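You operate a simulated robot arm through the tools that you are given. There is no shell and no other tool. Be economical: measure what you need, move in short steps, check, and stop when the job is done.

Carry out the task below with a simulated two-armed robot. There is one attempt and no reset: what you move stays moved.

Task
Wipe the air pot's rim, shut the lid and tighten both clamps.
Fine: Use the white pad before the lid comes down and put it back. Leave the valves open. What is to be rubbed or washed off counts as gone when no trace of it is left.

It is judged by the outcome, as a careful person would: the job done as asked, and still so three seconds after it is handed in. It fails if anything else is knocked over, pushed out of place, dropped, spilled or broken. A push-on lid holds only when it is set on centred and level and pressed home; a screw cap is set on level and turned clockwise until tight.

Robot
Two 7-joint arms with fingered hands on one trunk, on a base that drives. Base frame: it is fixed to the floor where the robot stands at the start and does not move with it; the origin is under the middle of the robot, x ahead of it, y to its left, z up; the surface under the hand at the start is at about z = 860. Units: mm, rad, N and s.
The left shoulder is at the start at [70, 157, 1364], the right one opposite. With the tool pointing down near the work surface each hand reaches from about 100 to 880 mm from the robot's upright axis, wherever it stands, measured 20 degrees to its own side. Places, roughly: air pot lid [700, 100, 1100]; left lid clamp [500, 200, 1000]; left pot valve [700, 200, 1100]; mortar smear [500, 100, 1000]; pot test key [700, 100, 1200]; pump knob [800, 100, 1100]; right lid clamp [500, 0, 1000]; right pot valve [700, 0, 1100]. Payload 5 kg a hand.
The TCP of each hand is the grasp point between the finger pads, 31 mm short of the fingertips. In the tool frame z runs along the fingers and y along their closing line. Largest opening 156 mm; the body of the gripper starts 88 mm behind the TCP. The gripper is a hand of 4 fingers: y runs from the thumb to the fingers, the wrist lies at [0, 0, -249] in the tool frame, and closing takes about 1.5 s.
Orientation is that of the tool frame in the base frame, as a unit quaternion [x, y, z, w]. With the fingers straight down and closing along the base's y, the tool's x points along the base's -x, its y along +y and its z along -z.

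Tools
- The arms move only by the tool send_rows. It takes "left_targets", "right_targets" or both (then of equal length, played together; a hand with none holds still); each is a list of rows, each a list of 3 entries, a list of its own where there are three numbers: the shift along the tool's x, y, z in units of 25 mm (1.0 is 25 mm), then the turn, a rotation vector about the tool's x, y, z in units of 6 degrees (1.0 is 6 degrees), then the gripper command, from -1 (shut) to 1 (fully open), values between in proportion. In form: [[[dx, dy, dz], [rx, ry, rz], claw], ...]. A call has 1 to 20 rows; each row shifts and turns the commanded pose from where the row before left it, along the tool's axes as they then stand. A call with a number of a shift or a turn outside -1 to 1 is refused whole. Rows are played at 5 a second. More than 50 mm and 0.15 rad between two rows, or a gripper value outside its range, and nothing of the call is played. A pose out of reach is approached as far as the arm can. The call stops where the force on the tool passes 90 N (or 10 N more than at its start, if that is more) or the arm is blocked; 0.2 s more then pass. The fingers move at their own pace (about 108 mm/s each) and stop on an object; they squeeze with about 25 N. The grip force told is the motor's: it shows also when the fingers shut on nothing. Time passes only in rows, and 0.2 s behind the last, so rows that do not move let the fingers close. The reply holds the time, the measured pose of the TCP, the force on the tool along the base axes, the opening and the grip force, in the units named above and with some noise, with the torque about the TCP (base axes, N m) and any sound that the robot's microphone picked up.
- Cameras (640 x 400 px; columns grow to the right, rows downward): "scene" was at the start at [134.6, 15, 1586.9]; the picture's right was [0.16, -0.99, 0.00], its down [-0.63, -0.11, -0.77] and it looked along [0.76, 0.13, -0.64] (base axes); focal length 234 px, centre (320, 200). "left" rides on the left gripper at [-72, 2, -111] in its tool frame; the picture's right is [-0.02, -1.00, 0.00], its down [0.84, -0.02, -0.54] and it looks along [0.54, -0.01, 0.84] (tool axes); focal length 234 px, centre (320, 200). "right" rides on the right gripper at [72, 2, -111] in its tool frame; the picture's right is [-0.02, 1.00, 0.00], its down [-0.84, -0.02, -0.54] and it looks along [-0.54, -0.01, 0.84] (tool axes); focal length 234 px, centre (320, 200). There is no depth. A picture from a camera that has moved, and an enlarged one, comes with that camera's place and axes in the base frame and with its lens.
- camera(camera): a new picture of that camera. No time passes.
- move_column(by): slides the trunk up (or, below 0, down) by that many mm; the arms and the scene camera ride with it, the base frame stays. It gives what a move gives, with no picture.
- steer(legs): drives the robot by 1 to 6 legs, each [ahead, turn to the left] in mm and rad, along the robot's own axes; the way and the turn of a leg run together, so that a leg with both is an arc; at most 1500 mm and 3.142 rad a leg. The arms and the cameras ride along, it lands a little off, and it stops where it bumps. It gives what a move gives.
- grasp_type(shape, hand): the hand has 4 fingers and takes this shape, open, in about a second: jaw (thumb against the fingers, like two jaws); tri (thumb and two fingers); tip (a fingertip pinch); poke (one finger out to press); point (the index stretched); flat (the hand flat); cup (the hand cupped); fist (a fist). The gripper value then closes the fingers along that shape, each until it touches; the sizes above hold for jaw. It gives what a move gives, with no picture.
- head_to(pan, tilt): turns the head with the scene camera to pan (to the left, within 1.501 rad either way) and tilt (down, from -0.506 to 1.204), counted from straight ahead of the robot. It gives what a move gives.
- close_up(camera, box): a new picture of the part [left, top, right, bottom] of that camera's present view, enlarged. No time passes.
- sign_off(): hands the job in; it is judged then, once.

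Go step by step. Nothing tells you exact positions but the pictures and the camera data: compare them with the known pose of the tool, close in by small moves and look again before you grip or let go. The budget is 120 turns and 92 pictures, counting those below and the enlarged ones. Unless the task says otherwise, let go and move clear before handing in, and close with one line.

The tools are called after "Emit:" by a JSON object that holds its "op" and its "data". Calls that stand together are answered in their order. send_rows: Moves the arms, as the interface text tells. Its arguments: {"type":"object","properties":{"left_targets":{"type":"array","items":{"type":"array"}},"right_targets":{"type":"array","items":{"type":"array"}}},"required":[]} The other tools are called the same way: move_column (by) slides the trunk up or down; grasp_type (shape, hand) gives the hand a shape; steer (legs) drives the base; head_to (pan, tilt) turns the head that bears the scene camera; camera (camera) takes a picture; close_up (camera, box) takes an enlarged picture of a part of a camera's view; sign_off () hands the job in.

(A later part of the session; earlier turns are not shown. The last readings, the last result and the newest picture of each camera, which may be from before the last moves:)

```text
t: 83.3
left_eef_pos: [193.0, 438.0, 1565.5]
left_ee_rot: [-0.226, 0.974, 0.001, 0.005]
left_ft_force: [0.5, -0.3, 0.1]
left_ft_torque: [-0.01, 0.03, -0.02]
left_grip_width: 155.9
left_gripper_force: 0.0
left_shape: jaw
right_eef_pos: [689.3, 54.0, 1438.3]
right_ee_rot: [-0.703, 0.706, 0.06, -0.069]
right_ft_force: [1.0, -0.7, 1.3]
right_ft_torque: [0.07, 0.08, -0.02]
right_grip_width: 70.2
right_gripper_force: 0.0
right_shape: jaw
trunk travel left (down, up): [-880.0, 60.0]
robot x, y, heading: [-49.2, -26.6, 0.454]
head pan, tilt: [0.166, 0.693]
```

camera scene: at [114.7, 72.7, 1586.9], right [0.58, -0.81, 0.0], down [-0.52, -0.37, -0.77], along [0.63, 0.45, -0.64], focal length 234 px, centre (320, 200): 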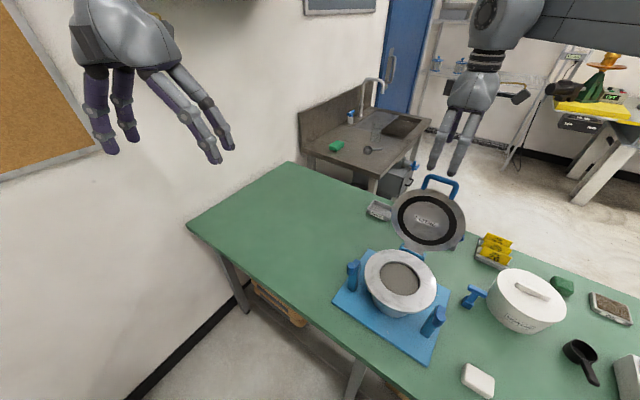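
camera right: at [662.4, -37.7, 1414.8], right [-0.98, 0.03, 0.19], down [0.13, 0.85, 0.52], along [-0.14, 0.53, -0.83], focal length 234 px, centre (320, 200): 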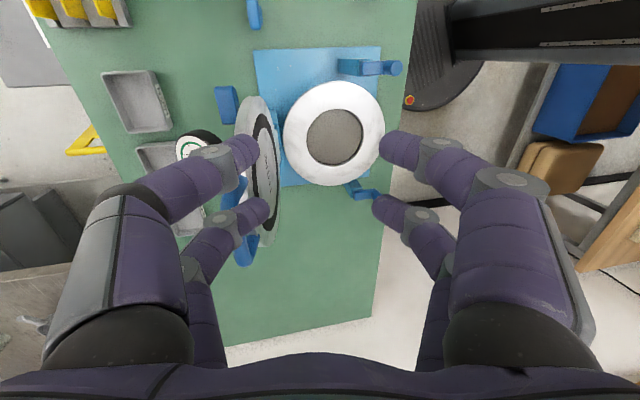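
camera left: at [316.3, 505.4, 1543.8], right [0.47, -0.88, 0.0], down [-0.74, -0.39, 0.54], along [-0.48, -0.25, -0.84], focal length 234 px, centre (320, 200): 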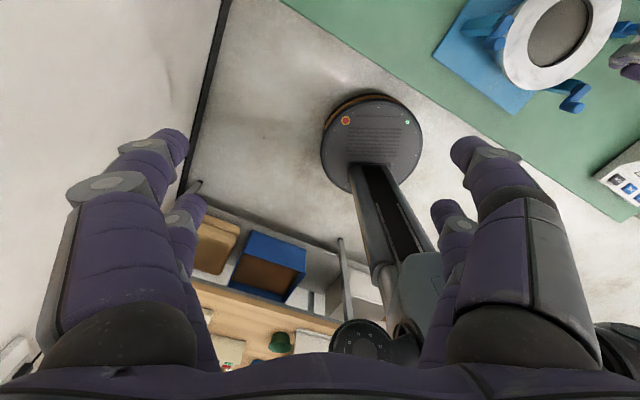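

Emit:
{"op": "send_rows", "data": {"right_targets": [[[-0.32, -0.36, 0.95], [0, 0, 0], -0.1], [[-0.32, -0.36, 0.95], [0, 0, 0], -0.1], [[-0.32, -0.36, 0.95], [0, 0, 0], -0.1], [[-0.32, -0.36, 0.95], [0, 0, 0], -0.1], [[-0.32, -0.36, 0.95], [0, 0, 0], -0.1], [[0, 0, 0], [0, 0, 0], -0.1]]}}

Emit:
{"op": "camera", "data": {"camera": "right"}}

```text
t: 84.7
left_eef_pos: [195.8, 439.5, 1565.9]
left_ee_rot: [-0.225, 0.974, 0.0, 0.002]
left_ft_force: [0.2, -0.5, 0.6]
left_ft_torque: [0.04, -0.06, 0.0]
left_grip_width: 155.7
left_gripper_force: 0.0
left_shape: jaw
right_eef_pos: [692.9, 73.9, 1312.6]
right_ee_rot: [-0.702, 0.706, 0.062, -0.069]
right_ft_force: [0.3, -0.8, 0.6]
right_ft_torque: [0.01, -0.02, 0.03]
right_grip_width: 70.1
right_gripper_force: 0.1
right_shape: jaw
right hand out of reach, approached as far as the arm can: row 2, 3, 4, 5
trunk travel left (down, up): [-880.0, 60.0]
robot x, y, heading: [-51.8, -25.7, 0.454]
head pan, tilt: [0.166, 0.693]
```

```text
37 pictures are left
camera right: at [710.7, 0.3, 1422.7], right [-0.98, 0.03, 0.18], down [0.12, 0.84, 0.52], along [-0.14, 0.54, -0.83], focal length 234 px, centre (320, 200)
```

right: 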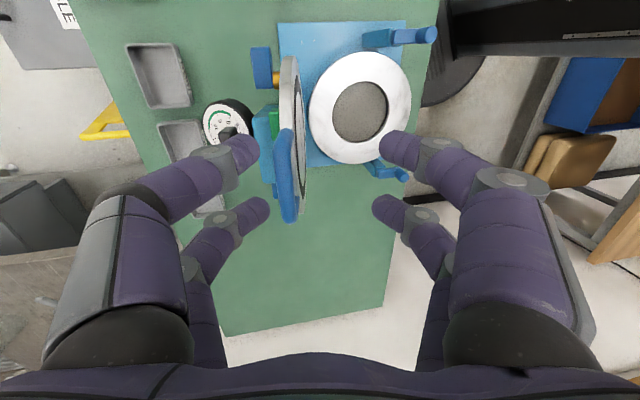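

Emit:
{"op": "steer", "data": {"legs": [[25, 0]]}}

Emit:
{"op": "send_rows", "data": {"right_targets": [[[0, 0, 0], [0.85, 0, 0], -0.1], [[0, 0, 0], [0.85, 0, 0], -0.1], [[-0.3, 0, 0], [0, 0, 0], -0.1], [[-0.3, 0, 0], [0, 0, 0], -0.1], [[0, 0, 0], [0, 0, 0], -0.1]]}}

Emit:
{"op": "camera", "data": {"camera": "right"}}

```text
t: 85.5
left_eef_pos: [211.0, 445.9, 1568.4]
left_ee_rot: [-0.226, 0.974, 0.002, 0.007]
left_ft_force: [-1.6, -0.2, 0.1]
left_ft_torque: [0.07, -0.1, -0.01]
left_grip_width: 156.0
left_gripper_force: 0.1
left_shape: jaw
right_eef_pos: [709.2, 82.4, 1316.9]
right_ee_rot: [-0.703, 0.706, 0.061, -0.066]
right_ft_force: [-1.3, -1.0, 0.7]
right_ft_torque: [0.05, -0.11, -0.03]
right_grip_width: 70.6
right_gripper_force: 0.1
right_shape: jaw
trunk travel left (down, up): [-880.0, 60.0]
robot x, y, heading: [-31.9, -12.0, 0.456]
head pan, tilt: [0.166, 0.693]
```

```text
t: 86.7
left_eef_pos: [220.4, 451.5, 1564.8]
left_ee_rot: [-0.226, 0.974, 0.002, 0.003]
left_ft_force: [1.4, -0.7, 0.3]
left_ft_torque: [0.03, -0.01, 0.0]
left_grip_width: 156.0
left_gripper_force: 0.1
left_shape: jaw
right_eef_pos: [716.2, 100.7, 1310.7]
right_ee_rot: [-0.705, 0.709, -0.001, -0.007]
right_ft_force: [0.3, -0.3, -0.5]
right_ft_torque: [0.01, 0.01, 0.0]
right_grip_width: 70.4
right_gripper_force: 0.0
right_shape: jaw
trunk travel left (down, up): [-880.0, 60.0]
robot x, y, heading: [-29.6, -18.6, 0.452]
head pan, tilt: [0.166, 0.693]
```

```text
36 pictures are left
camera right: at [714.9, 27.6, 1422.6], right [-1.0, 0.03, 0.01], down [0.03, 0.84, 0.54], along [0.01, 0.54, -0.84], focal length 234 px, centre (320, 200)
```

right: 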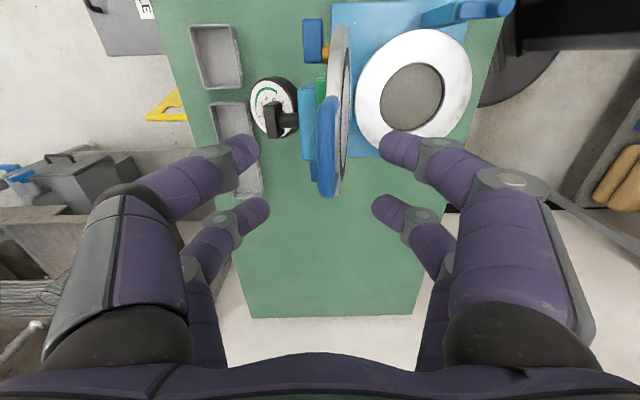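

I'm in reach again and the bar is centred near x 709, y 97. I'll lower the hand and grip.

Emit:
{"op": "send_rows", "data": {"right_targets": [[[0.15, 0.28, 0.5], [0, 0, 0], -0.1], [[0, 0, 0.9], [0, 0, 0], -0.1], [[0, 0, 0.8], [0, 0, 0], -0.2], [[0, 0, 0], [0, 0, 0], -0.5], [[0, 0, 0], [0, 0, 0], -1], [[0, 0, 0], [0, 0, 0], -1], [[0, 0, 0], [0, 0, 0], -1], [[0, 0, 0], [0, 0, 0], -1]]}}

Emit:
{"op": "camera", "data": {"camera": "right"}}

Emit:
{"op": "camera", "data": {"camera": "scene"}}

```text
t: 88.5
left_eef_pos: [219.1, 451.9, 1565.3]
left_ee_rot: [-0.226, 0.974, 0.001, 0.003]
left_ft_force: [-0.6, -0.9, -0.1]
left_ft_torque: [-0.01, 0.01, -0.04]
left_grip_width: 155.8
left_gripper_force: 0.0
left_shape: jaw
right_eef_pos: [708.6, 95.2, 1255.9]
right_ee_rot: [-0.706, 0.708, -0.001, -0.007]
right_ft_force: [-1.5, -0.6, -3.4]
right_ft_torque: [-0.13, 0.07, -0.01]
right_grip_width: 11.0
right_gripper_force: 25.1
right_shape: jaw
trunk travel left (down, up): [-880.0, 60.0]
robot x, y, heading: [-33.4, -15.7, 0.452]
head pan, tilt: [0.166, 0.693]
```

```text
35 pictures are left
camera right: at [707.8, 22.5, 1368.3], right [-1.0, 0.03, 0.01], down [0.03, 0.84, 0.54], along [0.01, 0.54, -0.84], focal length 234 px, centre (320, 200)
```

right: 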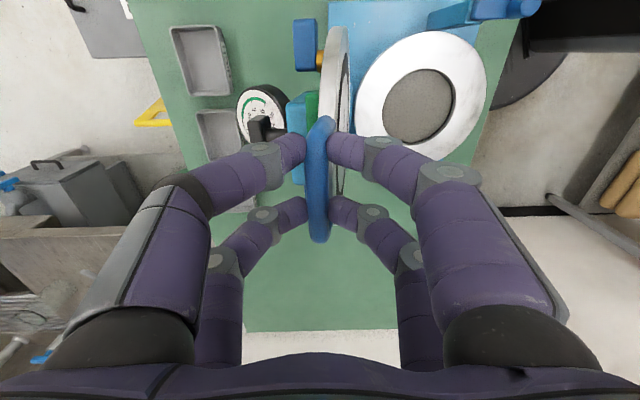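

```text
34 pictures are left
camera scene: at [84.8, 57.6, 1716.9], right [0.58, -0.81, 0.0], down [-0.52, -0.37, -0.77], along [0.63, 0.45, -0.64], focal length 234 px, centre (320, 200)
```

scene: 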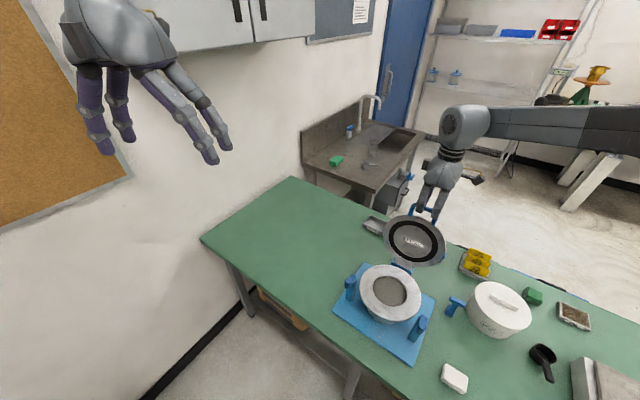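

The bar is gripped (11 mm wide), with the digits mostly between the legs. I'll now lead the lid over along its arc, checking the force after the first part.

Emit:
{"op": "send_rows", "data": {"right_targets": [[[0, 0.633, -0.083], [0.417, 0, 0], -1], [[0, 0.635, -0.07], [0.417, 0, 0], -1], [[0, 0.636, -0.06], [0.417, 0, 0], -1], [[0, 0.637, -0.048], [0.417, 0, 0], -1], [[0, 0, 0], [0, 0, 0], -1]]}}

```text
t: 89.7
left_eef_pos: [219.9, 449.2, 1565.5]
left_ee_rot: [-0.226, 0.974, 0.002, 0.003]
left_ft_force: [-0.2, 0.2, 0.1]
left_ft_torque: [0.0, -0.02, 0.02]
left_grip_width: 155.7
left_gripper_force: 0.1
left_shape: jaw
right_eef_pos: [645.5, 96.4, 1257.4]
right_ee_rot: [-0.703, 0.707, -0.062, 0.054]
right_ft_force: [0.8, -3.5, -3.4]
right_ft_torque: [-0.21, -0.14, -0.07]
right_grip_width: 10.8
right_gripper_force: 24.9
right_shape: jaw
trunk travel left (down, up): [-880.0, 60.0]
robot x, y, heading: [-29.8, -14.8, 0.457]
head pan, tilt: [0.166, 0.693]
```

Emit:
{"op": "send_rows", "data": {"right_targets": [[[0, 0.638, -0.037], [0.417, 0, 0], -1], [[0, 0.638, -0.025], [0.417, 0, 0], -1], [[0, 0.639, -0.014], [0.417, 0, 0], -1], [[0, 0.639, -0.002], [0.417, 0, 0], -1], [[0, 0.639, 0.009], [0.417, 0, 0], -1], [[0, 0.639, 0.02], [0.417, 0, 0], -1], [[0, 0.638, 0.032], [0.417, 0, 0], -1], [[0, 0.638, 0.043], [0.417, 0, 0], -1], [[0, 0, 0], [0, 0, 0], -1]]}}

Emit:
{"op": "camera", "data": {"camera": "scene"}}

```text
t: 91.7
left_eef_pos: [220.3, 451.1, 1565.1]
left_ee_rot: [-0.226, 0.974, 0.0, 0.003]
left_ft_force: [0.8, 0.3, 0.7]
left_ft_torque: [-0.01, -0.01, 0.0]
left_grip_width: 156.0
left_gripper_force: 0.0
left_shape: jaw
right_eef_pos: [524.3, 94.7, 1218.4]
right_ee_rot: [-0.683, 0.684, -0.183, 0.176]
right_ft_force: [1.9, -2.0, -5.2]
right_ft_torque: [-0.15, -0.14, -0.07]
right_grip_width: 10.9
right_gripper_force: 25.1
right_shape: jaw
trunk travel left (down, up): [-880.0, 60.0]
robot x, y, heading: [-31.1, -15.1, 0.46]
head pan, tilt: [0.166, 0.693]
```

```text
33 pictures are left
camera scene: at [85.8, 57.2, 1716.9], right [0.58, -0.81, 0.0], down [-0.52, -0.37, -0.77], along [0.63, 0.45, -0.64], focal length 234 px, centre (320, 200)
```

scene: 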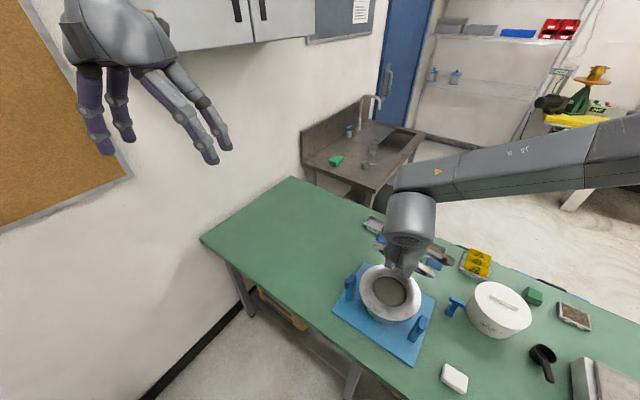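

The lid follows with small forces, so I'll continue.

Emit:
{"op": "send_rows", "data": {"right_targets": [[[0, 0.637, 0.055], [0.417, 0, 0], -1], [[0, 0.636, 0.067], [0.417, 0, 0], -1], [[0, 0.634, 0.078], [0.417, 0, 0], -1], [[0, 0.632, 0.09], [0.417, 0, 0], -1], [[0, 0.63, 0.101], [0.417, 0, 0], -1], [[0, 0.628, 0.113], [0.417, 0, 0], -1], [[0, 0.626, 0.124], [0.417, 0, 0], -1], [[0, 0.623, 0.136], [0.417, 0, 0], -1], [[0, 0, 0], [0, 0, 0], -1]]}}

Emit:
{"op": "camera", "data": {"camera": "right"}}

Emit:
{"op": "camera", "data": {"camera": "scene"}}

```text
t: 93.7
left_eef_pos: [217.9, 447.2, 1567.0]
left_ee_rot: [-0.225, 0.974, 0.002, 0.004]
left_ft_force: [0.6, 0.3, 0.2]
left_ft_torque: [-0.05, 0.01, 0.01]
left_grip_width: 155.7
left_gripper_force: 0.1
left_shape: jaw
right_eef_pos: [466.6, 38.6, 1167.0]
right_ee_rot: [-0.642, 0.643, -0.3, 0.288]
right_ft_force: [-6.1, -17.1, 0.1]
right_ft_torque: [-0.36, 0.1, -0.23]
right_grip_width: 7.5
right_gripper_force: 24.5
right_shape: jaw
right hand out of reach, approached as far as the arm can: row 5, 6, 7, 8
trunk travel left (down, up): [-880.0, 60.0]
robot x, y, heading: [-27.6, -13.5, 0.455]
head pan, tilt: [0.166, 0.693]
```

```text
32 pictures are left
camera right: at [381.1, -32.2, 1239.8], right [-0.65, 0.02, -0.76], down [-0.39, 0.85, 0.36], along [0.65, 0.53, -0.55], focal length 234 px, centre (320, 200)
```

right: 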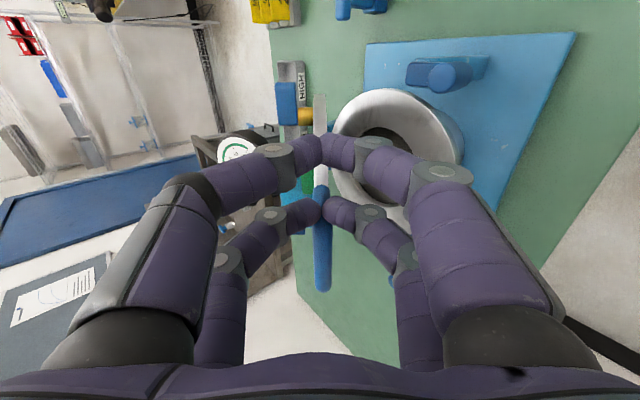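

```text
31 pictures are left
camera scene: at [83.1, 53.7, 1717.2], right [0.58, -0.82, 0.0], down [-0.52, -0.37, -0.77], along [0.63, 0.45, -0.64], focal length 234 px, centre (320, 200)
```

scene: 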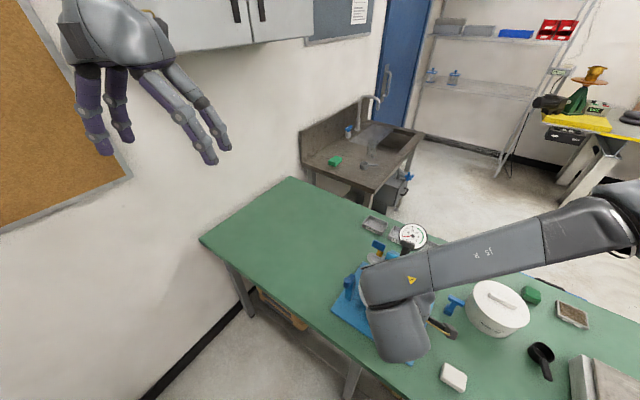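

The arm reached a wrist limit and slid right along the bar, but one digit pair still holds it, with the lid about 40° above shut. I'll go on with the pitch easing back, which should restore the reach.

Emit:
{"op": "send_rows", "data": {"right_targets": [[[0, 0.555, 0.027], [-0.4, 0, 0], -1], [[0, 0.55, 0.084], [-0.4, 0, 0], -1], [[0, 0, 0], [0, 0, 0], -1]]}}

Emit:
{"op": "camera", "data": {"camera": "right"}}

```text
t: 94.5
left_eef_pos: [217.4, 446.4, 1566.7]
left_ee_rot: [-0.225, 0.974, 0.002, 0.004]
left_ft_force: [1.0, 0.2, -0.3]
left_ft_torque: [0.03, -0.01, 0.01]
left_grip_width: 156.0
left_gripper_force: 0.0
left_shape: jaw
right_eef_pos: [453.1, 38.8, 1150.0]
right_ee_rot: [-0.654, 0.654, -0.271, 0.266]
right_ft_force: [-4.8, -19.5, -0.8]
right_ft_torque: [-0.41, -0.07, -0.16]
right_grip_width: 7.4
right_gripper_force: 24.6
right_shape: jaw
right hand out of reach, approached as far as the arm can: row 2
trunk travel left (down, up): [-880.0, 60.0]
robot x, y, heading: [-30.5, -15.4, 0.457]
head pan, tilt: [0.166, 0.693]
```

```text
30 pictures are left
camera right: at [374.0, -33.7, 1228.2], right [-0.71, 0.02, -0.7], down [-0.37, 0.84, 0.4], along [0.6, 0.54, -0.59], focal length 234 px, centre (320, 200)
```

right: 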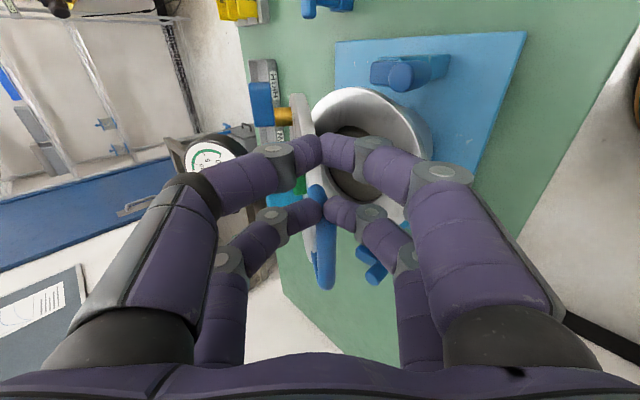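

The arm is folded too tightly. I'll reduce the pitch in place, pivoting about the bar, then carry on down the arc.

Emit:
{"op": "send_rows", "data": {"right_targets": [[[0, -0.04, 0], [-0.8, 0, 0], -1], [[0, -0.04, 0], [-0.8, 0, 0], -1], [[0, -0.04, 0], [-0.8, 0, 0], -1], [[0, -0.04, 0], [-0.8, 0, 0], -1], [[0, 0, 0], [0, 0, 0], -1]]}}

```text
t: 95.7
left_eef_pos: [219.1, 446.6, 1566.9]
left_ee_rot: [-0.226, 0.974, 0.002, 0.004]
left_ft_force: [0.0, -0.2, -0.4]
left_ft_torque: [-0.01, -0.04, 0.0]
left_grip_width: 155.8
left_gripper_force: 0.1
left_shape: jaw
right_eef_pos: [458.1, 38.7, 1152.2]
right_ee_rot: [-0.689, 0.69, -0.161, 0.153]
right_ft_force: [-1.8, -22.2, -3.5]
right_ft_torque: [-0.65, -0.11, -0.08]
right_grip_width: 7.4
right_gripper_force: 25.4
right_shape: jaw
trunk travel left (down, up): [-880.0, 60.0]
robot x, y, heading: [-30.8, -11.0, 0.457]
head pan, tilt: [0.166, 0.693]
```

Emit:
{"op": "send_rows", "data": {"right_targets": [[[0.12, 0.47, 0.293], [-0.18, 0, 0], -1], [[0, 0.447, 0.328], [-0.18, 0, 0], -1], [[0, 0.421, 0.362], [-0.18, 0, 0], -1], [[0, 0.392, 0.394], [-0.18, 0, 0], -1], [[0, 0.361, 0.423], [-0.18, 0, 0], -1], [[0, 0, 0], [0, 0, 0], -1]]}}

Emit:
{"op": "camera", "data": {"camera": "right"}}

Emit:
{"op": "camera", "data": {"camera": "scene"}}

```text
t: 97.1
left_eef_pos: [219.1, 452.0, 1566.2]
left_ee_rot: [-0.226, 0.974, 0.001, 0.003]
left_ft_force: [-0.7, -0.4, 0.7]
left_ft_torque: [-0.04, 0.01, 0.02]
left_grip_width: 155.8
left_gripper_force: 0.0
left_shape: jaw
right_eef_pos: [427.0, 40.6, 1089.6]
right_ee_rot: [-0.696, 0.697, -0.127, 0.121]
right_ft_force: [-0.4, -0.4, 0.2]
right_ft_torque: [-0.01, 0.02, -0.01]
right_grip_width: 7.3
right_gripper_force: 25.2
right_shape: jaw
trunk travel left (down, up): [-880.0, 60.0]
robot x, y, heading: [-31.9, -11.7, 0.456]
head pan, tilt: [0.166, 0.693]
```

```text
29 pictures are left
camera right: at [387.6, -32.3, 1194.6], right [-0.94, 0.02, -0.35], down [-0.17, 0.84, 0.51], along [0.3, 0.54, -0.79], focal length 234 px, centre (320, 200)
```

right: 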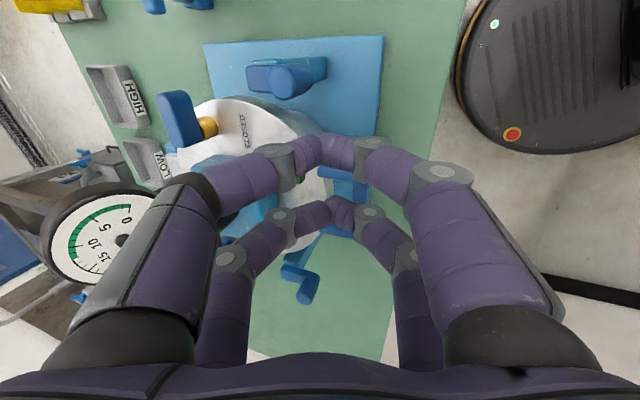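

```text
28 pictures are left
camera scene: at [84.7, 58.1, 1717.0], right [0.58, -0.81, 0.0], down [-0.52, -0.37, -0.77], along [0.63, 0.45, -0.64], focal length 234 px, centre (320, 200)
```

scene: 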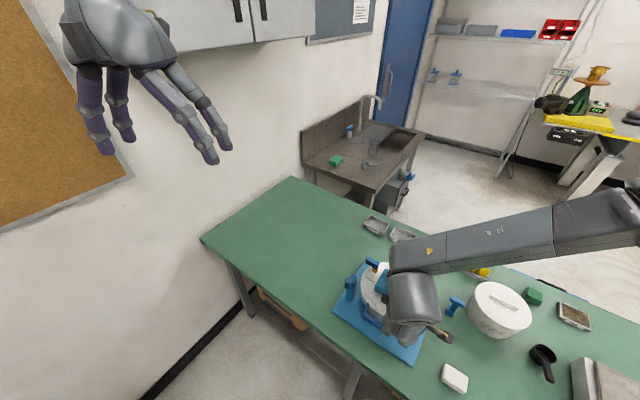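

The grip slipped off and the lid appears to be down. I'll back off upward and look.

Emit:
{"op": "send_rows", "data": {"right_targets": [[[0.3, 0, -1], [0, 0, 0], -1], [[0.5, 0, -1], [0, 0, 0], -1], [[0.5, 0, -1], [0, 0, 0], -0.5], [[0.5, 0, -1], [0, 0, 0], -0.5], [[0.5, 0, -1], [0, 0, 0], -0.5], [[0.5, 0, -1], [0, 0, 0], -0.5]]}}

Emit:
{"op": "camera", "data": {"camera": "right"}}

Emit:
{"op": "close_up", "data": {"camera": "scene", "box": [310, 220, 470, 370]}}

```text
t: 98.5
left_eef_pos: [215.9, 454.5, 1565.1]
left_ee_rot: [-0.226, 0.974, -0.001, 0.004]
left_ft_force: [0.3, 0.2, -0.2]
left_ft_torque: [0.0, -0.03, 0.0]
left_grip_width: 155.8
left_gripper_force: 0.0
left_shape: jaw
right_eef_pos: [388.8, -11.5, 1215.2]
right_ee_rot: [-0.695, 0.697, -0.13, 0.119]
right_ft_force: [-0.9, 0.7, 0.1]
right_ft_torque: [0.01, -0.01, -0.01]
right_grip_width: 39.1
right_gripper_force: 0.1
right_shape: jaw
right hand out of reach, approached as far as the arm can: row 5, 6
trunk travel left (down, up): [-880.0, 60.0]
robot x, y, heading: [-27.6, -17.0, 0.456]
head pan, tilt: [0.166, 0.693]
```

```text
27 pictures are left
camera right: at [349.2, -83.7, 1319.9], right [-0.94, 0.02, -0.35], down [-0.17, 0.85, 0.51], along [0.3, 0.53, -0.79], focal length 234 px, centre (320, 200)
```

right: 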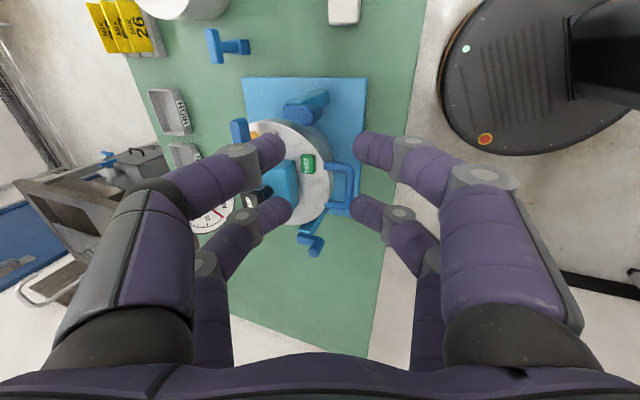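

```text
2.67 times, centred on (390, 295) of scene
camera zoom: at [81.2, 61.7, 1716.8], right [0.58, -0.81, 0.0], down [-0.52, -0.37, -0.77], along [0.63, 0.45, -0.64], focal length 625 px, centre (133, -53)
```

zoom: 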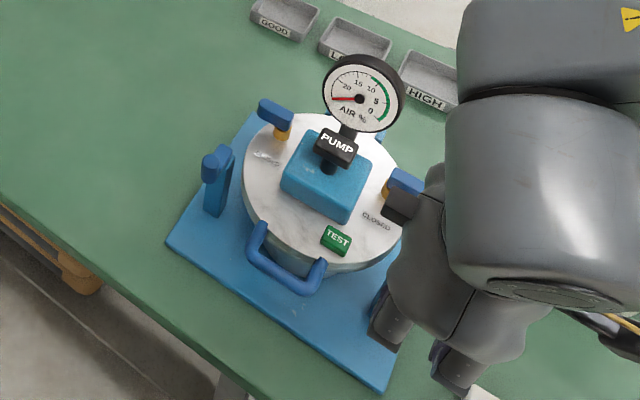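

The lid is shut flat on the rim and its valves look untouched. I'll bring the right hand back to a straight-down pose to the right, then study the clamps.

Emit:
{"op": "send_rows", "data": {"right_targets": [[[0.8, 0, 0], [-0.85, 0, 0], 0.2], [[0.8, 0, 0], [-0.85, 0, 0], 0.2], [[0.8, 0, 0], [-0.85, 0, 0], 0.2], [[0.8, 0, 0], [-0.85, 0, 0], 0.2], [[0, 0, 0], [0, 0, 1], 0.2], [[0, 0, 0], [0, 0, 1], 0.2], [[0, 0, 0], [0, 0, 1], 0.2], [[0, 0, 0], [0, 0, 1], 0.2], [[0, 0, 0], [0, 0, 1], 0.2], [[0, 0, 0], [0, 0, 1], 0.2], [[0, 0, 0], [0, 0, 1], 0.2], [[0, 0, 0], [0, 0, 1], 0.2], [[0, 0, 0], [0, 0, 1], 0.2], [[0, 0, 0], [0, 0, 1], 0.2], [[0, 0, 0], [0, 0, 1], 0.2], [[0, 0, 0], [0, 0, 1], 0.2], [[0, 0, 0], [0, 0, 0], 0.2]]}}

Emit:
{"op": "move_column", "data": {"by": -130}}

Emit:
{"op": "camera", "data": {"camera": "right"}}

Emit:
{"op": "close_up", "data": {"camera": "scene", "box": [320, 200, 480, 370]}}

```text
t: 102.1
left_eef_pos: [218.7, 449.4, 1564.4]
left_ee_rot: [-0.226, 0.974, 0.001, 0.004]
left_ft_force: [-0.2, -0.5, -0.3]
left_ft_torque: [0.0, -0.02, 0.01]
left_grip_width: 155.7
left_gripper_force: 0.1
left_shape: jaw
right_eef_pos: [388.9, -94.4, 1214.7]
right_ee_rot: [-0.154, 0.988, -0.005, -0.003]
right_ft_force: [1.1, 0.8, 0.1]
right_ft_torque: [-0.02, 0.02, 0.03]
right_grip_width: 93.1
right_gripper_force: 0.0
right_shape: jaw
trunk travel left (down, up): [-880.0, 60.0]
robot x, y, heading: [-33.4, -15.4, 0.456]
head pan, tilt: [0.166, 0.693]
```

```text
t: 103.7
left_eef_pos: [220.3, 450.7, 1434.9]
left_ee_rot: [-0.226, 0.974, 0.001, 0.003]
left_ft_force: [0.1, -0.3, 0.2]
left_ft_torque: [-0.01, 0.03, 0.01]
left_grip_width: 155.7
left_gripper_force: 0.0
left_shape: jaw
right_eef_pos: [388.6, -92.8, 1086.3]
right_ee_rot: [-0.154, 0.988, -0.005, -0.003]
right_ft_force: [-0.3, 0.6, 0.1]
right_ft_torque: [-0.01, 0.01, 0.01]
right_grip_width: 93.4
right_gripper_force: 0.1
right_shape: jaw
trunk travel left (down, up): [-750.0, 190.0]
robot x, y, heading: [-35.2, -14.4, 0.454]
head pan, tilt: [0.166, 0.693]
```

```text
25 pictures are left
camera right: at [320.1, -114.3, 1197.2], right [-0.28, 0.96, -0.01], down [0.81, 0.24, 0.54], along [0.52, 0.15, -0.84], focal length 234 px, centre (320, 200)
```

right: 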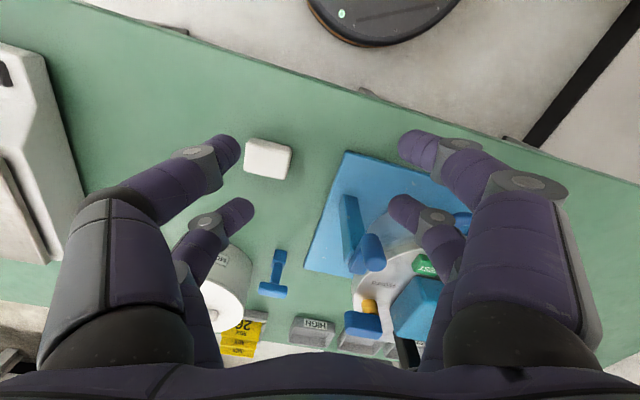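

```text
2.35 times, centred on (400, 285) of scene
camera zoom: at [84.4, 57.2, 1587.0], right [0.58, -0.81, 0.0], down [-0.52, -0.37, -0.77], along [0.63, 0.45, -0.64], focal length 551 px, centre (132, 0)
```

zoom: 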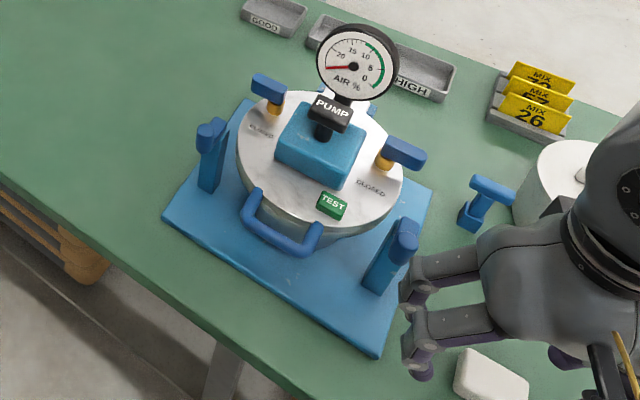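

Emit:
{"op": "close_up", "data": {"camera": "scene", "box": [400, 275, 450, 330]}}

Emit:
{"op": "close_up", "data": {"camera": "right", "box": [310, 150, 420, 290]}}

```text
7.27 times, centred on (425, 302) of scene
camera zoom: at [84.4, 57.2, 1587.0], right [0.58, -0.81, 0.0], down [-0.52, -0.37, -0.77], along [0.63, 0.45, -0.64], focal length 1704 px, centre (-444, -546)
```

zoom: 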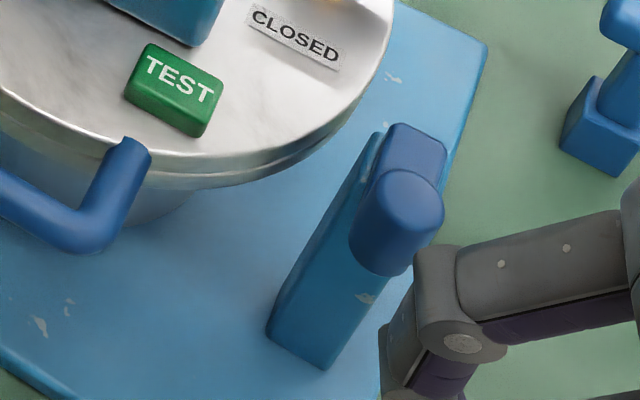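

```text
2.86 times, centred on (365, 220) of right
camera zoom: at [320.1, -114.3, 1197.2], right [-0.28, 0.96, -0.01], down [0.81, 0.24, 0.54], along [0.52, 0.15, -0.84], focal length 669 px, centre (191, 143)
```

zoom: 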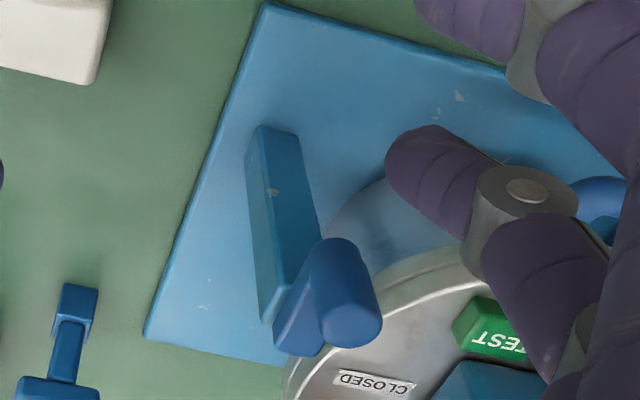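

Triangulated, the right clamp's knob is near (474, -12, 1020) on a short lever at the post top (500, -9). The lever points toward the robot and slightly outward. I'll bring the right hand over the knob to grip it and feel which way it swings.

Emit:
{"op": "send_rows", "data": {"right_targets": [[[-0.9, 0.5, -0.2], [0, 0, 0], -0.2], [[-0.9, 0.5, -0.2], [0, 0, 0], -0.2], [[-0.9, 0.5, 0], [0, 0, 0], -0.2], [[-0.9, 0.5, 0], [0, 0, 0], -0.2], [[-0.1, 0.1, 0], [0, 0, 0], -0.2], [[0, 0, 0], [0, 0, 0], -0.2]]}}

Emit:
{"op": "camera", "data": {"camera": "right"}}

```text
t: 105.1
left_eef_pos: [218.8, 449.8, 1434.9]
left_ee_rot: [-0.227, 0.974, 0.001, 0.003]
left_ft_force: [0.3, -0.1, 0.8]
left_ft_torque: [0.0, -0.02, 0.0]
left_grip_width: 155.8
left_gripper_force: 0.0
left_shape: jaw
right_eef_pos: [460.4, -15.7, 1093.6]
right_ee_rot: [-0.155, 0.988, -0.005, -0.003]
right_ft_force: [-0.7, -0.3, 0.2]
right_ft_torque: [0.0, 0.0, 0.0]
right_grip_width: 62.9
right_gripper_force: 0.1
right_shape: jaw
trunk travel left (down, up): [-750.0, 190.0]
robot x, y, heading: [-28.8, -16.0, 0.459]
head pan, tilt: [0.166, 0.693]
```

```text
21 pictures are left
camera right: at [392.1, -36.3, 1205.6], right [-0.28, 0.96, -0.01], down [0.81, 0.24, 0.54], along [0.52, 0.15, -0.84], focal length 234 px, centre (320, 200)
```

right: 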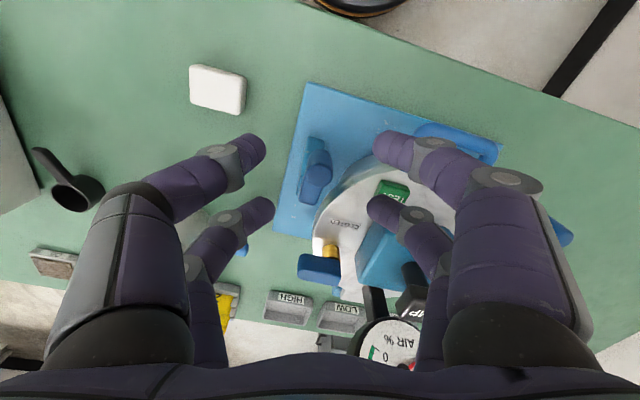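

Emit:
{"op": "close_up", "data": {"camera": "right", "box": [270, 120, 370, 230]}}

```text
3.64 times, centred on (320, 175) of right
camera zoom: at [392.1, -36.3, 1205.6], right [-0.28, 0.96, -0.01], down [0.81, 0.24, 0.54], along [0.52, 0.15, -0.84], focal length 852 px, centre (320, 291)
```

zoom: 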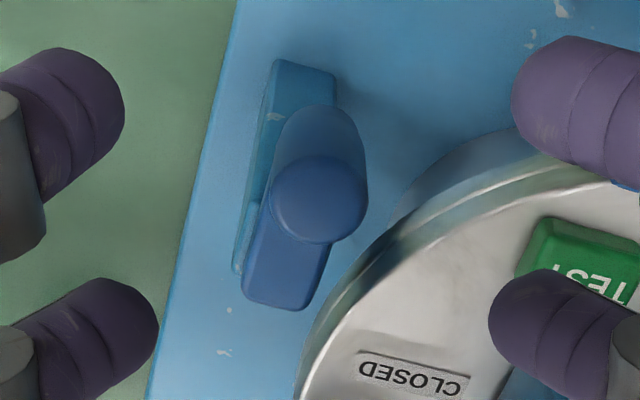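

Now it's clear: the knob is an upright cylinder, about z 994–1040, at the end of a short crank bar, and the bar turns about the post's vertical axis. I'll grip the knob with the far digit pair.

Emit:
{"op": "send_rows", "data": {"right_targets": [[[0.56, 0, 0.5], [0, 0, 0], -0.2], [[0, 0, 0.9], [0, 0, 0], -0.2], [[0, 0, 0.7], [0, 0, 0], -0.2], [[0, 0, 0], [0, 0, 0], -0.2]]}}

Emit:
{"op": "camera", "data": {"camera": "right"}}

```text
t: 106.1
left_eef_pos: [218.6, 449.8, 1435.9]
left_ee_rot: [-0.226, 0.974, 0.001, 0.004]
left_ft_force: [-0.3, -0.5, -0.2]
left_ft_torque: [0.04, -0.03, -0.03]
left_grip_width: 155.8
left_gripper_force: 0.0
left_shape: jaw
right_eef_pos: [447.0, -20.0, 1041.5]
right_ee_rot: [-0.154, 0.988, -0.005, -0.004]
right_ft_force: [-0.1, 0.4, 0.0]
right_ft_torque: [0.03, -0.01, -0.01]
right_grip_width: 62.7
right_gripper_force: 0.1
right_shape: jaw
trunk travel left (down, up): [-750.0, 190.0]
robot x, y, heading: [-31.6, -12.6, 0.452]
head pan, tilt: [0.166, 0.693]
```

```text
19 pictures are left
camera right: at [378.5, -41.8, 1153.7], right [-0.28, 0.96, -0.01], down [0.81, 0.24, 0.54], along [0.52, 0.15, -0.84], focal length 234 px, centre (320, 200)
```

right: 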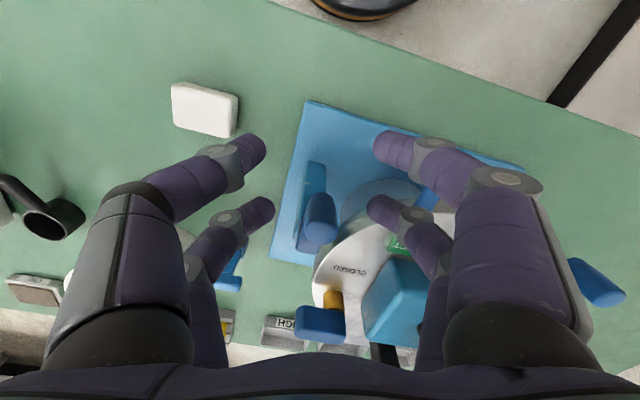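

The knob stands between the far digits. I'll close on it.

Emit:
{"op": "send_rows", "data": {"right_targets": [[[0, 0, 0], [0, 0, 0], -0.6], [[0, 0, 0], [0, 0, 0], -1], [[0, 0, 0], [0, 0, 0], -1], [[0, 0, 0], [0, 0, 0], -1], [[0, 0, 0], [0, 0, 0], -1]]}}

Emit:
{"op": "send_rows", "data": {"right_targets": [[[-0.05, 0.2, 0], [0, 0, 0], -1], [[-0.1, 0.2, 0], [0, 0, 0], -1], [[-0.1, 0.2, 0], [0, 0, 0], -1], [[0, 0, 0], [0, 0, 0], -1]]}}

Emit:
{"op": "camera", "data": {"camera": "right"}}

```text
t: 107.3
left_eef_pos: [218.8, 449.8, 1434.9]
left_ee_rot: [-0.226, 0.974, 0.001, 0.004]
left_ft_force: [0.3, 0.0, 0.8]
left_ft_torque: [0.01, 0.04, -0.01]
left_grip_width: 156.1
left_gripper_force: 0.2
left_shape: jaw
right_eef_pos: [446.9, -20.0, 1041.3]
right_ee_rot: [-0.154, 0.988, -0.005, -0.003]
right_ft_force: [-2.7, 0.8, -4.6]
right_ft_torque: [0.0, 0.22, 0.07]
right_grip_width: 0.0
right_gripper_force: 24.7
right_shape: jaw
trunk travel left (down, up): [-750.0, 190.0]
robot x, y, heading: [-28.5, -13.8, 0.45]
head pan, tilt: [0.166, 0.693]
```

```text
t: 108.3
left_eef_pos: [217.6, 450.3, 1435.6]
left_ee_rot: [-0.226, 0.974, 0.001, 0.004]
left_ft_force: [-0.4, 0.5, 0.6]
left_ft_torque: [0.02, 0.0, 0.0]
left_grip_width: 155.6
left_gripper_force: 0.1
left_shape: jaw
right_eef_pos: [447.2, -2.8, 1041.1]
right_ee_rot: [-0.154, 0.988, -0.004, -0.003]
right_ft_force: [-7.2, 0.7, -6.2]
right_ft_torque: [0.03, 0.29, 0.0]
right_grip_width: 0.0
right_gripper_force: 25.6
right_shape: jaw
trunk travel left (down, up): [-750.0, 190.0]
robot x, y, heading: [-30.8, -15.8, 0.455]
head pan, tilt: [0.166, 0.693]
```

```text
18 pictures are left
camera right: at [378.7, -24.4, 1153.2], right [-0.28, 0.96, -0.01], down [0.81, 0.24, 0.54], along [0.52, 0.15, -0.84], focal length 234 px, centre (320, 200)
```

right: 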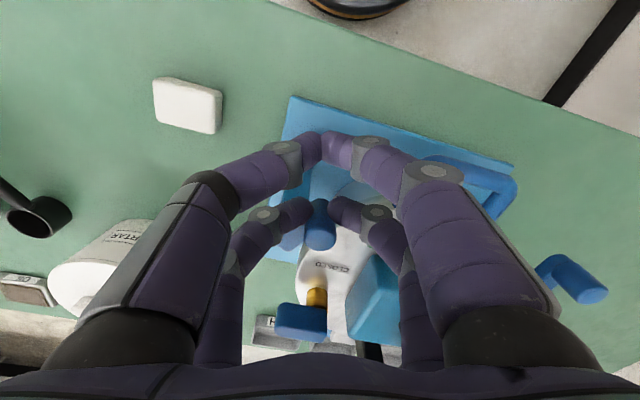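

The knob moves inward with little force, so the crank does swing about the post. I'll follow the arc in.

Emit:
{"op": "send_rows", "data": {"right_targets": [[[-0.15, 0.12, 0], [0, 0, 0], -1], [[-0.17, 0.08, 0], [0, 0, 0], -1], [[-0.2, 0.05, 0], [0, 0, 0], -1], [[0, 0, 0], [0, 0, 0], -1]]}}

Emit:
{"op": "close_up", "data": {"camera": "right", "box": [250, 150, 400, 290]}}

```text
t: 109.3
left_eef_pos: [218.9, 450.1, 1434.1]
left_ee_rot: [-0.226, 0.974, 0.001, 0.004]
left_ft_force: [0.3, 0.0, -1.3]
left_ft_torque: [-0.03, 0.01, 0.0]
left_grip_width: 155.7
left_gripper_force: 0.0
left_shape: jaw
right_eef_pos: [459.5, 6.0, 1041.1]
right_ee_rot: [-0.155, 0.988, -0.005, -0.003]
right_ft_force: [0.3, -1.0, -0.2]
right_ft_torque: [0.02, 0.04, 0.02]
right_grip_width: 0.1
right_gripper_force: 24.6
right_shape: jaw
trunk travel left (down, up): [-750.0, 190.0]
robot x, y, heading: [-25.7, -14.2, 0.457]
head pan, tilt: [0.166, 0.693]
```

```text
2.86 times, centred on (325, 220) of right
camera zoom: at [390.4, -14.5, 1153.1], right [-0.28, 0.96, -0.01], down [0.81, 0.24, 0.54], along [0.52, 0.14, -0.84], focal length 669 px, centre (306, 143)
```

zoom: 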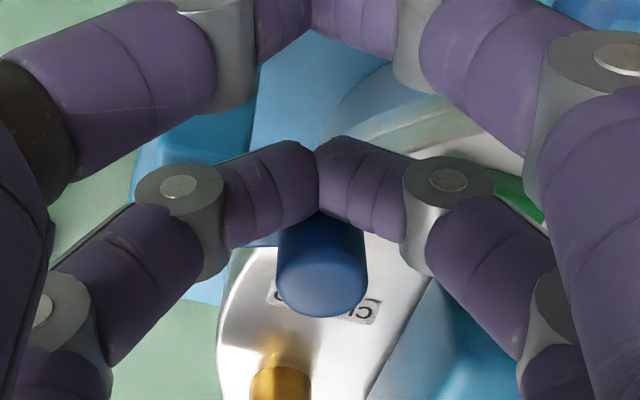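

The digits slipped to the near side of the knob, which now sits at about (493, 17), having swung in about 70°. I'll push it forward until it tightens.

Emit:
{"op": "send_rows", "data": {"right_targets": [[[-0.2, -0.06, 0], [0, 0, 0], -1], [[-0.2, -0.06, 0], [0, 0, 0], -1], [[-0.2, -0.06, 0], [0, 0, 0], -1], [[0, 0, 0], [0, 0, 0], -1]]}}

Emit:
{"op": "close_up", "data": {"camera": "right", "box": [250, 150, 400, 290]}}

```text
t: 110.3
left_eef_pos: [217.1, 450.3, 1435.2]
left_ee_rot: [-0.226, 0.974, 0.001, 0.004]
left_ft_force: [0.1, 0.2, -0.8]
left_ft_torque: [0.01, 0.01, 0.03]
left_grip_width: 155.9
left_gripper_force: 0.0
left_shape: jaw
right_eef_pos: [471.3, 6.2, 1040.2]
right_ee_rot: [-0.155, 0.988, -0.005, -0.004]
right_ft_force: [-10.7, -1.2, 4.8]
right_ft_torque: [0.0, 0.1, 0.08]
right_grip_width: 0.0
right_gripper_force: 25.4
right_shape: jaw
trunk travel left (down, up): [-750.0, 190.0]
robot x, y, heading: [-30.4, -13.2, 0.452]
head pan, tilt: [0.166, 0.693]
```

```text
2.86 times, centred on (325, 220) of right
camera zoom: at [403.5, -14.5, 1153.6], right [-0.28, 0.96, -0.01], down [0.81, 0.24, 0.54], along [0.52, 0.14, -0.84], focal length 669 px, centre (306, 143)
```

zoom: 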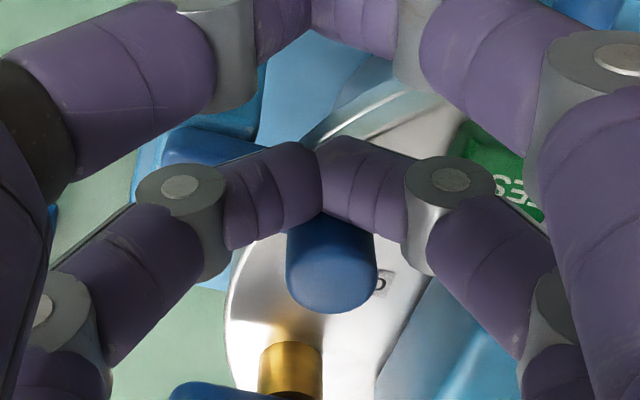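

Emit:
{"op": "send_rows", "data": {"right_targets": [[[-0.2, -0.06, 0], [0, 0, 0], -1], [[-0.2, -0.06, 0], [0, 0, 0], -1], [[0, 0, 0], [0, 0, 0], -1]]}}

```text
t: 111.1
left_eef_pos: [212.3, 449.9, 1436.9]
left_ee_rot: [-0.226, 0.974, 0.001, 0.006]
left_ft_force: [-0.1, -0.1, 0.7]
left_ft_torque: [0.0, 0.0, -0.02]
left_grip_width: 155.9
left_gripper_force: 0.0
left_shape: jaw
right_eef_pos: [476.4, 4.2, 1041.6]
right_ee_rot: [-0.156, 0.988, -0.006, -0.005]
right_ft_force: [-40.1, -3.6, 0.6]
right_ft_torque: [-0.02, 0.77, 0.64]
right_grip_width: 0.0
right_gripper_force: 25.5
right_shape: jaw
trunk travel left (down, up): [-750.0, 190.0]
robot x, y, heading: [-32.2, -12.8, 0.455]
head pan, tilt: [0.166, 0.693]
```

The clamp stops hard at about 40 N, so it's tight. I'll back off, lift and check.

Emit:
{"op": "send_rows", "data": {"right_targets": [[[0.4, 0.1, 0], [0, 0, 0], -1], [[0.5, 0, -0.4], [0, 0, 0], -1], [[0.5, 0, -1], [0, 0, 0], -1], [[0.3, -0.6, -1], [0, 0, 0], -1], [[0, -1, -1], [0, 0, 0], -1], [[0, -1, -1], [0, 0, 0], -1], [[0, -1, -1], [0, 0, 0], -1], [[0, -1, -1], [0, 0, 0], -1], [[0, 0, 0], [0, 0, 0], -1]]}}

Emit:
{"op": "close_up", "data": {"camera": "scene", "box": [320, 200, 480, 350]}}

```text
t: 113.1
left_eef_pos: [219.6, 451.1, 1435.1]
left_ee_rot: [-0.226, 0.974, 0.0, 0.003]
left_ft_force: [-0.2, -0.3, 0.8]
left_ft_torque: [0.01, 0.0, 0.01]
left_grip_width: 156.1
left_gripper_force: 0.1
left_shape: jaw
right_eef_pos: [480.8, -112.2, 1202.6]
right_ee_rot: [-0.155, 0.988, -0.005, -0.004]
right_ft_force: [-0.1, 0.1, -0.2]
right_ft_torque: [-0.02, -0.01, -0.02]
right_grip_width: 0.1
right_gripper_force: 25.0
right_shape: jaw
trunk travel left (down, up): [-750.0, 190.0]
robot x, y, heading: [-29.0, -14.0, 0.454]
head pan, tilt: [0.166, 0.693]
```

```text
2.67 times, centred on (400, 275) of scene
camera zoom: at [84.7, 58.0, 1586.9], right [0.58, -0.81, 0.0], down [-0.52, -0.37, -0.77], along [0.63, 0.45, -0.64], focal length 625 px, centre (107, 0)
```

zoom: 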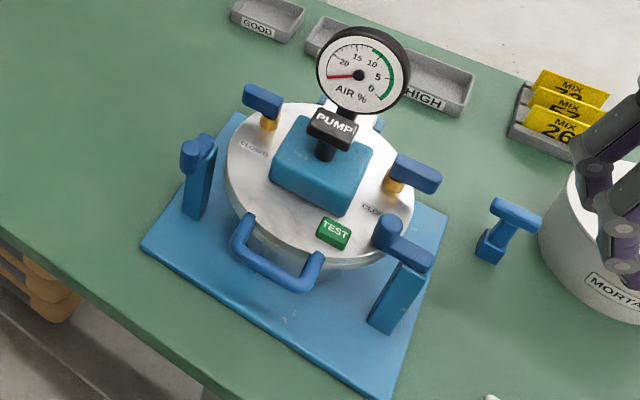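

The right clamp's arm now lies over the lid, and the valves look unchanged. I'll turn the base right so the left hand can do the left clamp.

Emit:
{"op": "steer", "data": {"legs": [[0, -0.5]]}}

Emit:
{"op": "close_up", "data": {"camera": "scene", "box": [230, 200, 390, 340]}}

```text
t: 114.9
left_eef_pos: [412.8, 272.4, 1434.8]
left_ee_rot: [0.023, 1.0, 0.0, 0.003]
left_ft_force: [0.5, 0.2, 0.3]
left_ft_torque: [0.03, -0.02, 0.0]
left_grip_width: 156.0
left_gripper_force: 0.1
left_shape: jaw
right_eef_pos: [369.8, -346.8, 1203.4]
right_ee_rot: [0.096, 0.995, -0.004, -0.004]
right_ft_force: [-0.2, -0.5, -0.1]
right_ft_torque: [0.0, -0.03, -0.02]
right_grip_width: 0.1
right_gripper_force: 25.4
right_shape: jaw
trunk travel left (down, up): [-750.0, 190.0]
robot x, y, heading: [-31.5, -15.5, -0.048]
head pan, tilt: [0.166, 0.693]
```

```text
2.86 times, centred on (310, 270) of scene
camera zoom: at [104.9, -6.3, 1586.9], right [0.12, -0.99, 0.0], down [-0.63, -0.08, -0.77], along [0.76, 0.09, -0.64], focal length 670 px, centre (349, 0)
```

zoom: 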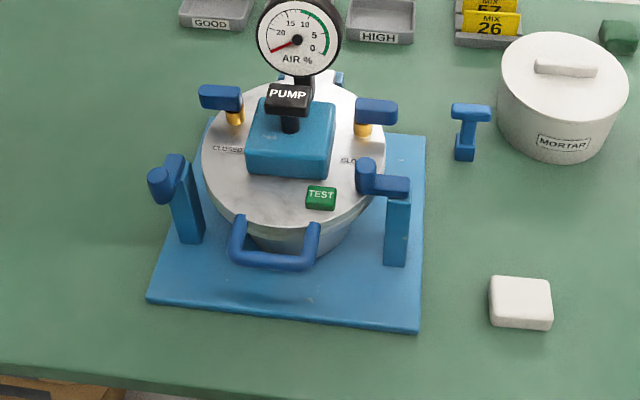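

The left clamp's knob is near (473, 224), mirroring the right. I'll bring the left hand down above it in the mirrored pose.

Emit:
{"op": "send_rows", "data": {"left_targets": [[[0, 0, 1], [0, 0, 0.85], -0.2], [[0, 0, 1], [0, 0, 0.85], -0.2], [[0, 0, 1], [0, 0, 0.8], -0.2], [[-0.6, -0.38, 1], [0, 0, 0], -0.2], [[-0.6, -0.38, 1], [0, 0, 0], -0.2], [[-0.63, -0.37, 1], [0, 0, 0], -0.2], [[0, 0, 1], [0, 0, 0], -0.2], [[0, 0, 1], [0, 0, 0], -0.2], [[0, 0, 1], [0, 0, 0], -0.2], [[0, 0, 1], [0, 0, 0], -0.2], [[0, 0, 1], [0, 0, 0], -0.2], [[0, 0, 1], [0, 0, 0], -0.2], [[0, 0, 1], [0, 0, 0], -0.2], [[0, 0, 0.6], [0, 0, 0], -0.2], [[0, 0, 0], [0, 0, 0], -0.2]]}}

Emit:
{"op": "camera", "data": {"camera": "left"}}

```text
t: 118.1
left_eef_pos: [448.9, 231.9, 1096.2]
left_ee_rot: [0.154, 0.988, 0.001, 0.004]
left_ft_force: [-0.4, -0.8, 0.5]
left_ft_torque: [0.02, 0.0, -0.04]
left_grip_width: 62.8
left_gripper_force: 0.0
left_shape: jaw
right_eef_pos: [369.3, -346.2, 1203.7]
right_ee_rot: [0.096, 0.995, -0.004, -0.004]
right_ft_force: [0.0, 0.3, 0.2]
right_ft_torque: [0.01, 0.02, -0.01]
right_grip_width: 0.1
right_gripper_force: 24.5
right_shape: jaw
trunk travel left (down, up): [-750.0, 190.0]
robot x, y, heading: [-29.5, -17.6, -0.047]
head pan, tilt: [0.166, 0.693]
```

```text
13 pictures are left
camera left: at [517.4, 211.2, 1207.8], right [-0.28, -0.96, 0.0], down [-0.81, 0.24, 0.54], along [-0.52, 0.15, -0.84], focal length 234 px, centre (320, 200)
```

left: 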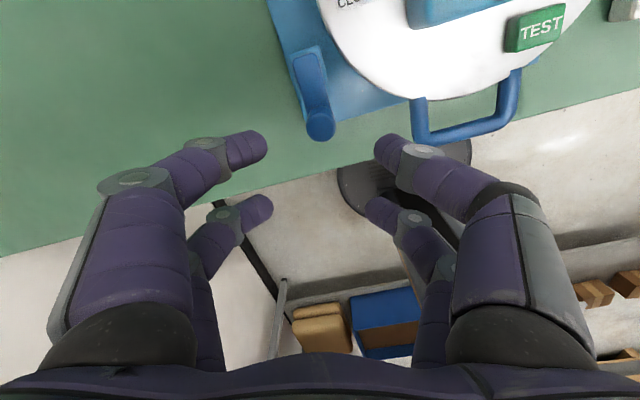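

The knob is centred between the far digits. I'll go down, close on it and swing it inward.

Emit:
{"op": "send_rows", "data": {"left_targets": [[[0, 0, 0.8], [0, 0, 0], -0.2], [[0, 0, 0.8], [0, 0, 0], -0.2], [[0, 0, 0.6], [0, 0, 0], -0.2], [[0, 0, 0], [0, 0, 0], -0.6], [[0, 0, 0], [0, 0, 0], -1], [[0, 0, 0], [0, 0, 0], -1], [[0, 0, 0], [0, 0, 0], -1], [[0, 0, 0], [0, 0, 0], -1]]}}

Emit:
{"op": "send_rows", "data": {"left_targets": [[[-0.05, -0.2, 0], [0, 0, 0], -1], [[-0.1, -0.2, 0], [0, 0, 0], -1], [[-0.1, -0.2, 0], [0, 0, 0], -1], [[-0.15, -0.12, 0], [0, 0, 0], -1], [[-0.17, -0.08, 0], [0, 0, 0], -1], [[0, 0, 0], [0, 0, 0], -1]]}}

Emit:
{"op": "camera", "data": {"camera": "left"}}

```text
t: 119.9
left_eef_pos: [449.4, 230.6, 1039.3]
left_ee_rot: [0.153, 0.988, 0.001, 0.002]
left_ft_force: [-0.7, -0.1, -3.9]
left_ft_torque: [0.0, 0.1, 0.04]
left_grip_width: 6.7
left_gripper_force: 24.6
left_shape: jaw
right_eef_pos: [370.2, -347.1, 1202.8]
right_ee_rot: [0.096, 0.995, -0.004, -0.004]
right_ft_force: [0.5, 0.3, -0.6]
right_ft_torque: [0.04, -0.01, 0.01]
right_grip_width: 0.1
right_gripper_force: 25.9
right_shape: jaw
trunk travel left (down, up): [-750.0, 190.0]
robot x, y, heading: [-33.4, -16.2, -0.048]
head pan, tilt: [0.166, 0.693]
```

```text
t: 121.3
left_eef_pos: [460.0, 208.7, 1041.6]
left_ee_rot: [0.155, 0.988, 0.0, 0.003]
left_ft_force: [0.0, 0.0, 0.1]
left_ft_torque: [-0.01, 0.0, 0.01]
left_grip_width: 4.1
left_gripper_force: 24.9
left_shape: jaw
right_eef_pos: [368.6, -346.2, 1202.0]
right_ee_rot: [0.097, 0.995, -0.004, -0.004]
right_ft_force: [-0.3, -0.5, 0.1]
right_ft_torque: [0.02, -0.02, 0.01]
right_grip_width: 0.0
right_gripper_force: 24.5
right_shape: jaw
trunk travel left (down, up): [-750.0, 190.0]
robot x, y, heading: [-27.1, -16.3, -0.049]
head pan, tilt: [0.166, 0.693]
```

```text
12 pictures are left
camera left: at [527.2, 188.0, 1153.0], right [-0.28, -0.96, 0.0], down [-0.81, 0.24, 0.54], along [-0.52, 0.15, -0.84], focal length 234 px, centre (320, 200)
```

left: 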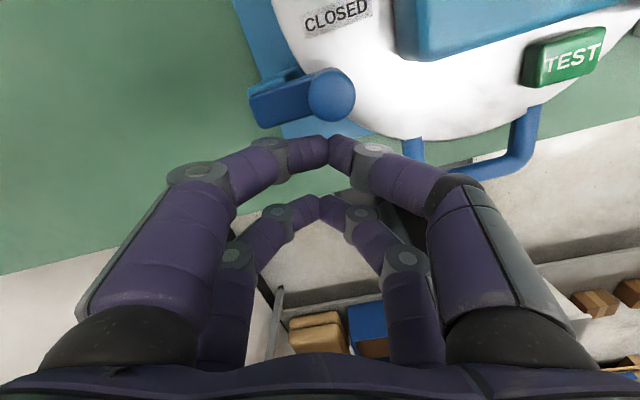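

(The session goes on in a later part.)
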